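You operate a simulated robot arm through the tools that you are given. There is no shell and no other tool. Be economical: measure what you need, move in short steps, check, and stop when the job is done.

Carry out the task below with a simulated robot arm. There is one attempt and no reset: what you move stays moved.

JOB
Put the pink cloth on the grey tray.

The check looks at the end state, three seconds after you hand in, the way a careful person would. Anything else that was tipped, shoved, dropped, spilled or broken makes it a failure. Flat cloth is picked up by pressing the open fingertips on it (5 to 10 N) and closing them slowly along it; thin cloth reads only 2 to 8 mm in the jaws.

ROBOT AND FRAMES
A 7-joint arm with a two-finger parallel gripper, fixed in place. Base frame: the origin is at the foot of the arm, x ahead of it, y to its left, z up; the work surface is at about z = 0.8. Lengths are in m, angles in rad, forces in N, time in s.
With the tool pointing down near the work surface it reaches from about 0.3 to 0.7 m from the base axis. Its first joint turns from -1.152 to 1.152 rad. Payload 1.57 kg.
Tool frame: the origin (TCP) lies between the finger pads and is the grasp point; the fingertips stand 0.03 m ahead of it; z points along the fingers, y is the line along which they close. Largest opening 0.11 m; finger width 0.024, thickness 0.012; the body of the gripper, 0.048 by 0.112 m, starts 0.078 m behind the TCP.
Orientation is that of the tool frame in the base frame, as a unit quaternion [w, x, y, z]. With the fingers straight down and closing along the base's y, the tool's x points along the base's -x, its y along +y and its z along -z.

CONTROLS
- The arm moves only by the tool move_arm. Its argument "moves" is a list that holds one entry, the list of rows, each a list of 7 numbers: the shift along the tool's x, y, z in units of 25 mm (1.0 is 25 mm), then the turn, a rotation vector about the tool's x, y, z in units of 5 degrees (1.0 is 5 degrees), then the closure, from 0 (fully open) to 1 (shut). In form: [[[dx, dy, dz, ax, ay, az, hand], ...]]. A call has 1 to 10 rows; each row shifts and turns the commanded pose from where the row before left it, along the tool's axes as they then stand. A call with a number of a shift or a turn outside -1 to 1 is refused whole. A row lasts 0.2 s, in which the tool goes at most 0.05 m and 0.15 rad; a call with a longer step from one row to the next is refused whole, and so is a gripper value outside its range. A pose out of reach is approached as far as the arm can. The call stops where the force on the tool passes 40 N (or 10 N more than at its start, if that is more) or the arm is blocked; 0.2 s more then pass. Each finger travels about 0.108 m/s and halts on what it meets, pressing with about 30 N; the grip force reading is that of the motor and also rises with nothing between the fingers. The clock runs only during rows and for 0.2 s after the last one: add rows that do not move to give the fingers time. The reply holds the time, the measured pose of the TCP, the force on the tool along the base axes, the opening and the grip force, in the units named above and with some noise.
- Cameras (640 x 400 px; columns grow to the right, rows downward): "scene" is fixed at [0.1575, -0.386, 1.3999]; the picture's right is [0.84, -0.54, 0.00], its down [-0.32, -0.49, -0.81] and it looks along [0.44, 0.68, -0.58] (base axes); focal length 348 px, centre (320, 200). "wrist" rides on the gripper at [-0.036, 0, -0.08] in the tool frame; the picture's right is [0.00, -1.00, 0.00], its down [0.97, 0.00, -0.24] and it looks along [0.24, 0.00, 0.97] (tool axes); focal length 218 px, centre (320, 200).
- get_image(camera): a new picture of that camera. It takes no simulated time.
- point_at(camera, pixels): for up to 12 pixels [column, row] of the newest picture of that camera ("zoom" is the newest enlarged one), the place [x, y, z] in the base frame of the surface seen there, good to about 0.002 m. It takes no simulated time.
- zoom(camera, box): a new picture of the part [left, top, right, bottom] of that camera's present view, enlarged. It takes no simulated time.
- job_done(): hands the job in; it is judged then, once.

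Go step by step. Measure first, check grasps and placings, and put right what went wrong. The budget is 60 turns and 22 pictures, counting those below and the enlarged ones. Unless the task says otherwise, let go and move clear before handing in, and close with one line.

The tools are called by a JSON object that holds its "fn" and its "kwargs". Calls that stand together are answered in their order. move_arm: Moves the arm, as the interface text tells. Its arguments: {"type":"object","properties":{"moves":{"type":"array","items":{"type":"array","items":{"type":"array","items":{"type":"number"}}}}},"required":["moves"]} The other tools are called the same way: get_image (camera) takes a picture; point_at (camera, pixels) gives the place of the surface under pixels of a picture; zoom (camera, box) takes an enlarged picture of a part of a camera's view; job_done () hands the job in.

At the start:

```text
time_s: 0.0
tool_pos: [0.3692, 0.2772, 1.105]
ee_rot: [0.0, 0.0, 1.0, 0.001]
force: [-1.0, 0.1, 0.0]
width: 0.11
finger_force: 0.1
```

scene: 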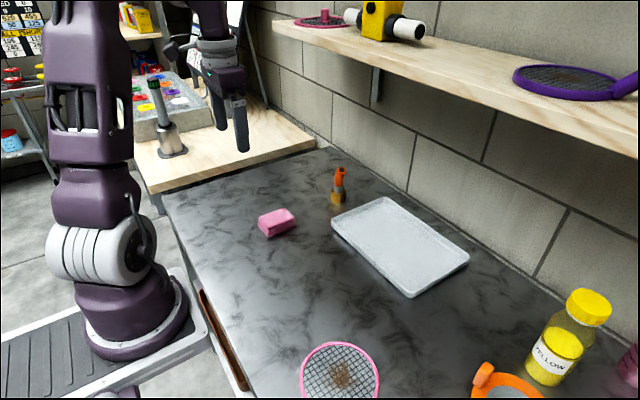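
wrist: 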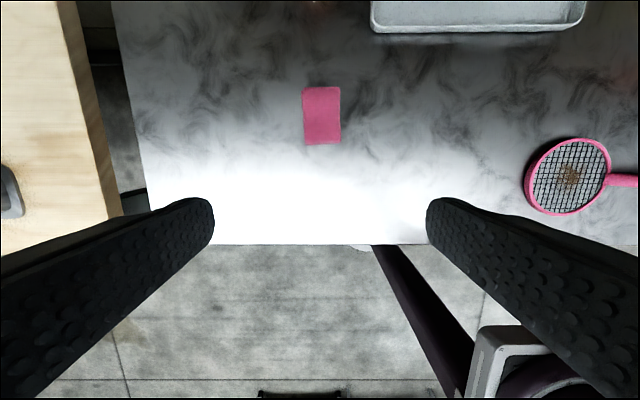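

The pink cloth shows at scene (277,222), apparently a folded pad, and the grey tray is at (400,245). I'll zoom in and measure both.

{"fn": "zoom", "kwargs": {"camera": "scene", "box": [230, 150, 480, 306]}}

{"fn": "point_at", "kwargs": {"camera": "scene", "pixels": [[259, 216], [285, 209], [295, 220], [268, 230], [268, 237], [250, 235], [400, 245], [332, 222], [385, 199], [468, 257], [410, 295], [338, 172]]}}

{"fn": "point_at", "kwargs": {"camera": "wrist", "pixels": [[303, 88], [339, 88], [305, 143], [340, 142], [321, 115], [290, 115]]}}

```text
2.56 times, centred on (355, 228) of scene
```

zoom: 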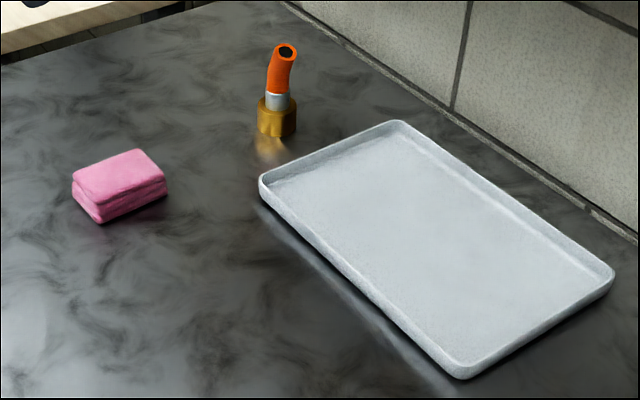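

```text
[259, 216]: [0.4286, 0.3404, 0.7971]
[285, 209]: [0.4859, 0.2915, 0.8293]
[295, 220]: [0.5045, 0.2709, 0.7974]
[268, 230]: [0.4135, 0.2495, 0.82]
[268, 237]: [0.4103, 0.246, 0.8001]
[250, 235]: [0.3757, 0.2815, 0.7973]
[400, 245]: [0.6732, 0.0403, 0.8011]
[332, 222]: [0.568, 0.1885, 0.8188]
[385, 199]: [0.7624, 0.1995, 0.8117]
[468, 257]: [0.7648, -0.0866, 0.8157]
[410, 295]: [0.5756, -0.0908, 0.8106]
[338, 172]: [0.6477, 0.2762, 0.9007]
```

```text
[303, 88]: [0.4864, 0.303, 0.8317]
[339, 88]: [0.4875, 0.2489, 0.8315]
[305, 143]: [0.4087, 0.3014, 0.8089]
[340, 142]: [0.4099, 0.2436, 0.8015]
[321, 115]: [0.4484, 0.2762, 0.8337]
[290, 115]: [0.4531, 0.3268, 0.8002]
```

The cloth is a folded pad, about x 0.41–0.487, y 0.245–0.302, top z 0.832, table z 0.797. The tray spans x 0.57–0.765 and y −0.09–0.195. I'll go above the cloth with open fingers.

{"fn": "move_arm", "kwargs": {"moves": [[[-0.8, 0, 1, 0, 0, 0, 0], [-0.8, 0, 1, 0, 0, 0, 0], [-0.8, 0, 1, 0, 0, 0, 0], [-0.76, -0.1, 1, 0, 0, 0, 0], [0, 0, 1, 0, 0, 0, 0], [0, 0, 1, 0, 0, 0, 0], [0, 0, 1, 0, 0, 0, 0], [0, 0, 0.8, 0, 0, 0, 0], [0, 0, 0, 0, 0, 0, 0]]]}}

{"fn": "get_image", "kwargs": {"camera": "wrist"}}

```text
time_s: 2.0
tool_pos: [0.4463, 0.2762, 0.9081]
ee_rot: [0.001, -0.001, 1.0, -0.001]
force: [-0.3, -0.2, -0.4]
width: 0.1099
finger_force: 0.3
```

```text
18 pictures are left
```

wrist: 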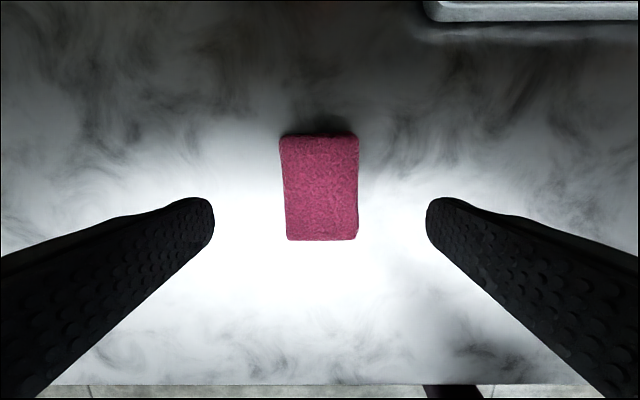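

The cloth lies centred between the fingers at (320,188). I'll go down 76 mm so the tips straddle it just above the table.

{"fn": "move_arm", "kwargs": {"moves": [[[0, 0, 1, 0, 0, 0, 0], [0, 0, 1, 0, 0, 0, 0], [0, 0, 0.6, 0, 0, 0, 0], [0, 0, 0.4, 0, 0, 0, 0], [0, 0, 0, 0, 0, 0, 0]]]}}

```text
time_s: 3.2
tool_pos: [0.4483, 0.2751, 0.8335]
ee_rot: [0.0, -0.001, 1.0, 0.0]
force: [-0.6, 1.1, -0.3]
width: 0.1101
finger_force: 0.1
```

The tips are at about z 0.8035 with no contact. I'll close gradually on the folded sides.

{"fn": "move_arm", "kwargs": {"moves": [[[0, 0, 0.05, 0, 0, 0, 0.2], [0, 0, 0, 0, 0, 0, 0.35], [0, 0, 0, 0, 0, 0, 0.45], [0, 0, 0, 0, 0, 0, 0.52], [0, 0, 0, 0, 0, 0, 0.58], [0, 0, 0, 0, 0, 0, 0.64], [0, 0, 0, 0, 0, 0, 0.7], [0, 0, 0, 0, 0, 0, 0.7]]]}}

{"fn": "get_image", "kwargs": {"camera": "wrist"}}

```text
time_s: 5.0
tool_pos: [0.4472, 0.2748, 0.8327]
ee_rot: [-0.001, 0.0, 1.0, 0.001]
force: [0.2, 1.3, 0.5]
width: 0.0596
finger_force: 30.0
```

```text
17 pictures are left
```

wrist: 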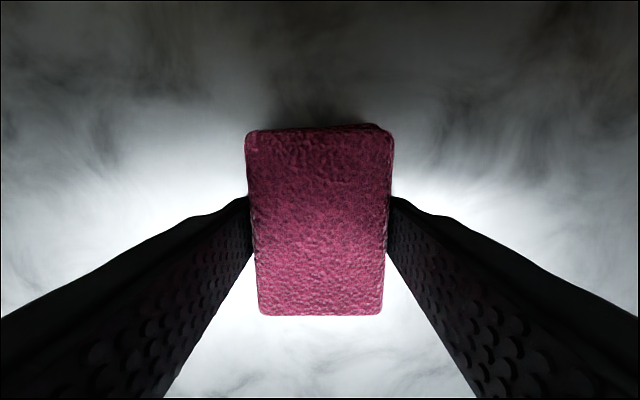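

The fingers halted at 59.6 mm on the folded cloth with 30 N. I'll lift it straight up.

{"fn": "move_arm", "kwargs": {"moves": [[[0, 0, -0.5, 0, 0, 0, 0.7], [0, 0, -0.8, 0, 0, 0, 0.7], [0, 0, -1, 0, 0, 0, 0.7], [0, 0, -1, 0, 0, 0, 0.7], [0, 0, -0.9, 0, 0, 0, 0.7], [0, 0, 0, 0, 0, 0, 0.7]]]}}

{"fn": "get_image", "kwargs": {"camera": "scene"}}

{"fn": "point_at", "kwargs": {"camera": "scene", "pixels": [[480, 85], [580, 145], [390, 55], [300, 20]]}}

```text
time_s: 6.4
tool_pos: [0.4472, 0.274, 0.937]
ee_rot: [0.001, -0.001, 1.0, 0.0]
force: [-0.6, -0.1, -0.5]
width: 0.0592
finger_force: 30.1
```

```text
16 pictures are left
```

scene: 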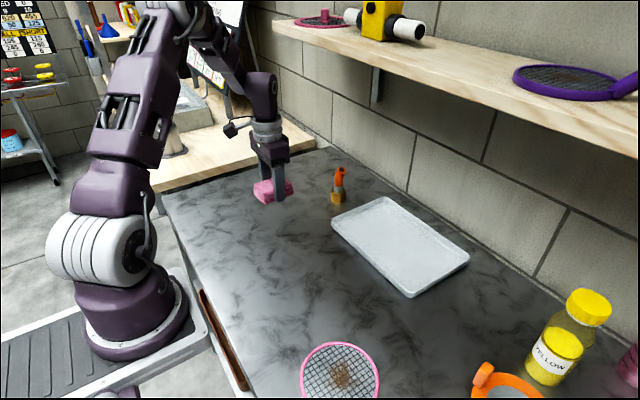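

```text
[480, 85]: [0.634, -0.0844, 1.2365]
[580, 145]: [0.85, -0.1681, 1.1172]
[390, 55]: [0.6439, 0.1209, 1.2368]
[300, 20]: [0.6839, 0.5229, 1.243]
```

The cloth is held and clear of the table. A shelf (top z≈1.237) overhangs the tray, so I'll measure its front edge and the height of my wrist before moving over.

{"fn": "point_at", "kwargs": {"camera": "scene", "pixels": [[420, 80], [480, 106], [480, 114], [420, 70], [262, 76], [270, 90], [262, 100], [265, 130], [240, 60], [205, 40], [275, 180], [288, 192]]}}

```text
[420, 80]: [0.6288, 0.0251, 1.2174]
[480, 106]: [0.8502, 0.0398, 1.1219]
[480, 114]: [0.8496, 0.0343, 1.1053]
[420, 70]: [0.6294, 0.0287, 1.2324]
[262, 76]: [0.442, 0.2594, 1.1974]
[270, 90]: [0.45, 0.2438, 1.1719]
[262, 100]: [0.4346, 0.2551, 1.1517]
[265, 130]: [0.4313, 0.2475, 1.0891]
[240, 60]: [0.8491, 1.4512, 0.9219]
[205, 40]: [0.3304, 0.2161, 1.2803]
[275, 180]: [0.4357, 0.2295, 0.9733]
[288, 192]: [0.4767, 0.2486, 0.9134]
```

The shelf's front edge is at x≈0.629, underside about 1.2, and my wrist tops out about 0.26 above the TCP. So I'll travel low, z≈0.89: first along −y, then forward to x≈0.627.

{"fn": "move_arm", "kwargs": {"moves": [[[0, -1, 0, 0, 0, 0, 0.7], [0, -1, 0.24, 0, 0, 0, 0.7], [0, -1, 0.24, 0, 0, 0, 0.7], [0, -1, 0.24, 0, 0, 0, 0.7], [0, -1, 0.24, 0, 0, 0, 0.7], [0, -1, 0.24, 0, 0, 0, 0.7], [0, -1, 0.24, 0, 0, 0, 0.7], [0, -1, 0.24, 0, 0, 0, 0.7], [0, -0.16, 0, 0, 0, 0, 0.7], [0, 0, 0, 0, 0, 0, 0.7]]]}}

{"fn": "move_arm", "kwargs": {"moves": [[[-0.7, 0, 0, 0, 0, 0, 0.7], [-1, 0, 0, 0, 0, 0, 0.7], [-1, 0, 0, 0, 0, 0, 0.7], [-1, 0, 0, 0, 0, 0, 0.7], [-0.8, 0, 0, 0, 0, 0, 0.7], [-0.5, 0, 0, 0, 0, 0, 0.7], [0, 0, 0, 0, 0, 0, 0.7]]]}}

{"fn": "get_image", "kwargs": {"camera": "scene"}}

```text
time_s: 8.6
tool_pos: [0.4479, 0.0709, 0.8957]
ee_rot: [0.0, 0.0, 1.0, 0.0]
force: [0.0, -0.4, -0.8]
width: 0.059
finger_force: 30.1
```

```text
time_s: 10.2
tool_pos: [0.5734, 0.0712, 0.8955]
ee_rot: [0.0, 0.0, 1.0, 0.0]
force: [-0.4, 0.1, -0.4]
width: 0.0589
finger_force: 30.2
```

```text
15 pictures are left
```

scene: 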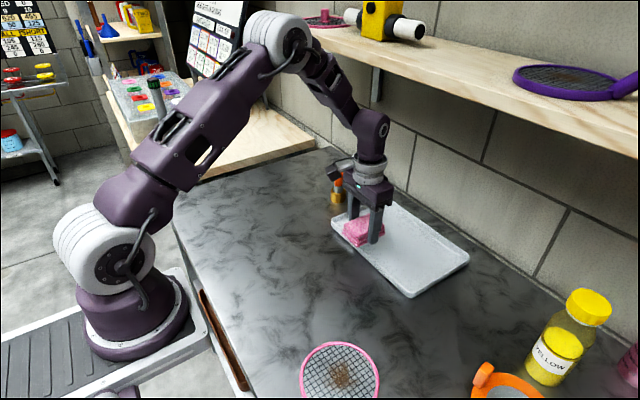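

The cloth is at the tray's near edge. I'll measure the elbow and wrist against the shelf before the last 55 mm forward.

{"fn": "point_at", "kwargs": {"camera": "scene", "pixels": [[305, 30], [312, 50], [280, 20], [330, 65], [350, 95], [372, 115], [385, 125], [370, 150], [345, 75]]}}

```text
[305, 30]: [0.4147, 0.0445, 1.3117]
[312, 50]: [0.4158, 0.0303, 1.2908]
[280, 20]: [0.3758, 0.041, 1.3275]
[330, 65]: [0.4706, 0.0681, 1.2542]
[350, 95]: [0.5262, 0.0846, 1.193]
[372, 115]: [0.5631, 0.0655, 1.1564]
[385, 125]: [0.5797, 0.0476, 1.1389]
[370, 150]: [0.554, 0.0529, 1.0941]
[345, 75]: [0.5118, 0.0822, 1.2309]
```

The forearm passes z 1.23 at x≈0.51, so after 54 mm more it stays some 60 mm behind the shelf edge, and the wrist passes below it. Going forward.

{"fn": "move_arm", "kwargs": {"moves": [[[-0.7, 0, 0.1, 0, 0, 0, 0.7], [-0.8, 0, 0.1, 0, 0, 0, 0.7], [-0.7, 0, 0.1, 0, 0, 0, 0.7], [0, 0, 0.3, 0, 0, 0, 0.7], [0, 0, 0, 0, 0, 0, 0.7]]]}}

{"fn": "get_image", "kwargs": {"camera": "wrist"}}

{"fn": "zoom", "kwargs": {"camera": "scene", "box": [280, 120, 520, 300]}}

```text
time_s: 11.4
tool_pos: [0.6286, 0.0708, 0.8812]
ee_rot: [0.0, 0.0, 1.0, -0.001]
force: [0.1, 0.2, -0.6]
width: 0.0591
finger_force: 30.6
```

```text
14 pictures are left
```

wrist: 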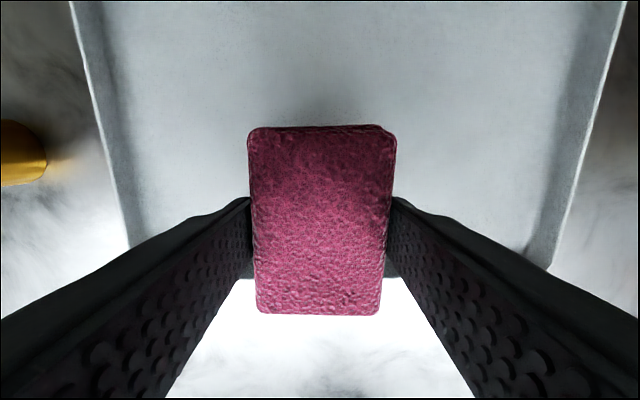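

```text
2.22 times, centred on (400, 210) of scene
```

zoom: 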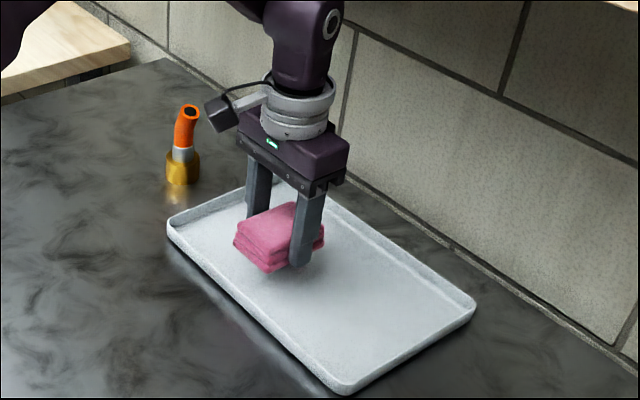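

The cloth's near end would sit at about x 0.59, close to the tray's rim. I'll lower a little, go 18 mm further forward, then lower until it nearly touches the floor (z 0.801).

{"fn": "move_arm", "kwargs": {"moves": [[[0, 0, 0.6, 0, 0, 0, 0.7], [-0.4, 0, 0, 0, 0, 0, 0.7], [-0.36, 0, 0, 0, 0, 0, 0.7], [0, 0, 0.4, 0, 0, 0, 0.7], [0, 0, 0.4, 0, 0, 0, 0.7], [0, 0, 0.2, 0, 0, 0, 0.7], [0, 0, 0, 0, 0, 0, 0.7]]]}}

{"fn": "zoom", "kwargs": {"camera": "scene", "box": [320, 170, 440, 260]}}

```text
time_s: 13.0
tool_pos: [0.6467, 0.0703, 0.8395]
ee_rot: [0.0, -0.001, 1.0, 0.0]
force: [0.0, -0.8, 0.2]
width: 0.0588
finger_force: 30.0
```

```text
4.44 times, centred on (380, 215) of scene
```

zoom: 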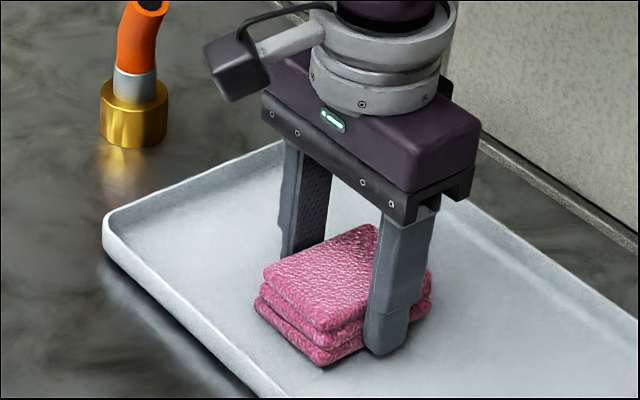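

The cloth hovers a few mm above the tray floor, well inside the rim. I'll lower in small steps until contact shows.

{"fn": "move_arm", "kwargs": {"moves": [[[0, 0, 0.06, 0, 0, 0, 0.7], [0, 0, 0.06, 0, 0, 0, 0.7], [0, 0, 0, 0, 0, 0, 0.7]]]}}

```text
time_s: 13.8
tool_pos: [0.6468, 0.0719, 0.8375]
ee_rot: [0.0, -0.001, 1.0, 0.0]
force: [-0.6, -0.1, -0.5]
width: 0.0586
finger_force: 30.3
```

By the pick-up offset (35.7 mm), the cloth is about 1 mm from the floor. I'll lower that last bit and open slowly; the fingers clear the tray sides.

{"fn": "move_arm", "kwargs": {"moves": [[[0, 0, 0.05, 0, 0, 0, 0.7], [0, 0, 0, 0, 0, 0, 0.45], [0, 0, 0, 0, 0, 0, 0.35], [0, 0, 0, 0, 0, 0, 0.2], [0, 0, 0, 0, 0, 0, 0.1], [0, 0, 0, 0, 0, 0, 0.1]]]}}

{"fn": "get_image", "kwargs": {"camera": "wrist"}}

```text
time_s: 15.2
tool_pos: [0.6451, 0.0707, 0.8359]
ee_rot: [0.0, 0.0, 1.0, 0.0]
force: [-1.4, 0.1, 0.6]
width: 0.099
finger_force: 0.1
```

```text
11 pictures are left
```

wrist: 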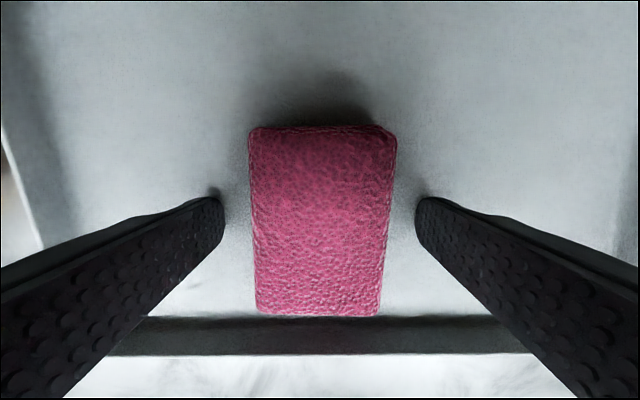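

The cloth is free on the tray floor, with both fingers clear of it. I'll go straight up to z≈0.89, then back out from under the shelf.

{"fn": "move_arm", "kwargs": {"moves": [[[0, 0, -0.5, 0, 0, 0, 0.1], [0, 0, -0.8, 0, 0, 0, 0.1], [0, 0, -0.9, 0, 0, 0, 0.1], [0.8, 0, 0, 0, 0, 0, 0.1], [1, 0, -0.3, 0, 0, 0, 0.1], [1, 0, -0.5, 0, 0, 0, 0.1], [1, 0, -0.5, 0, 0, 0, 0.1], [1, 0, -0.5, 0, 0, 0, 0.1], [1, 0, 0, 0, 0, 0, 0.1], [0, 0, 0, 0, 0, 0, 0.1]]]}}

{"fn": "get_image", "kwargs": {"camera": "scene"}}

```text
time_s: 17.4
tool_pos: [0.5008, 0.0739, 0.9364]
ee_rot: [0.0, 0.001, 1.0, 0.001]
force: [-0.5, 0.8, 0.6]
width: 0.0987
finger_force: 0.0
```

```text
10 pictures are left
```

scene: 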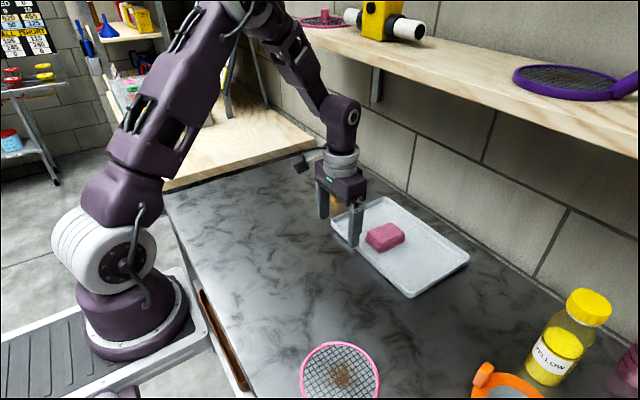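

The cloth lies folded on the tray at (385,237), the gripper is clear, and everything else I can see stands where it did. I'm handing in.

{"fn": "job_done", "kwargs": {}}

```text
The job is handed in.
```

The pink cloth is on the grey tray, still folded, and the arm is clear with nothing else visibly disturbed.
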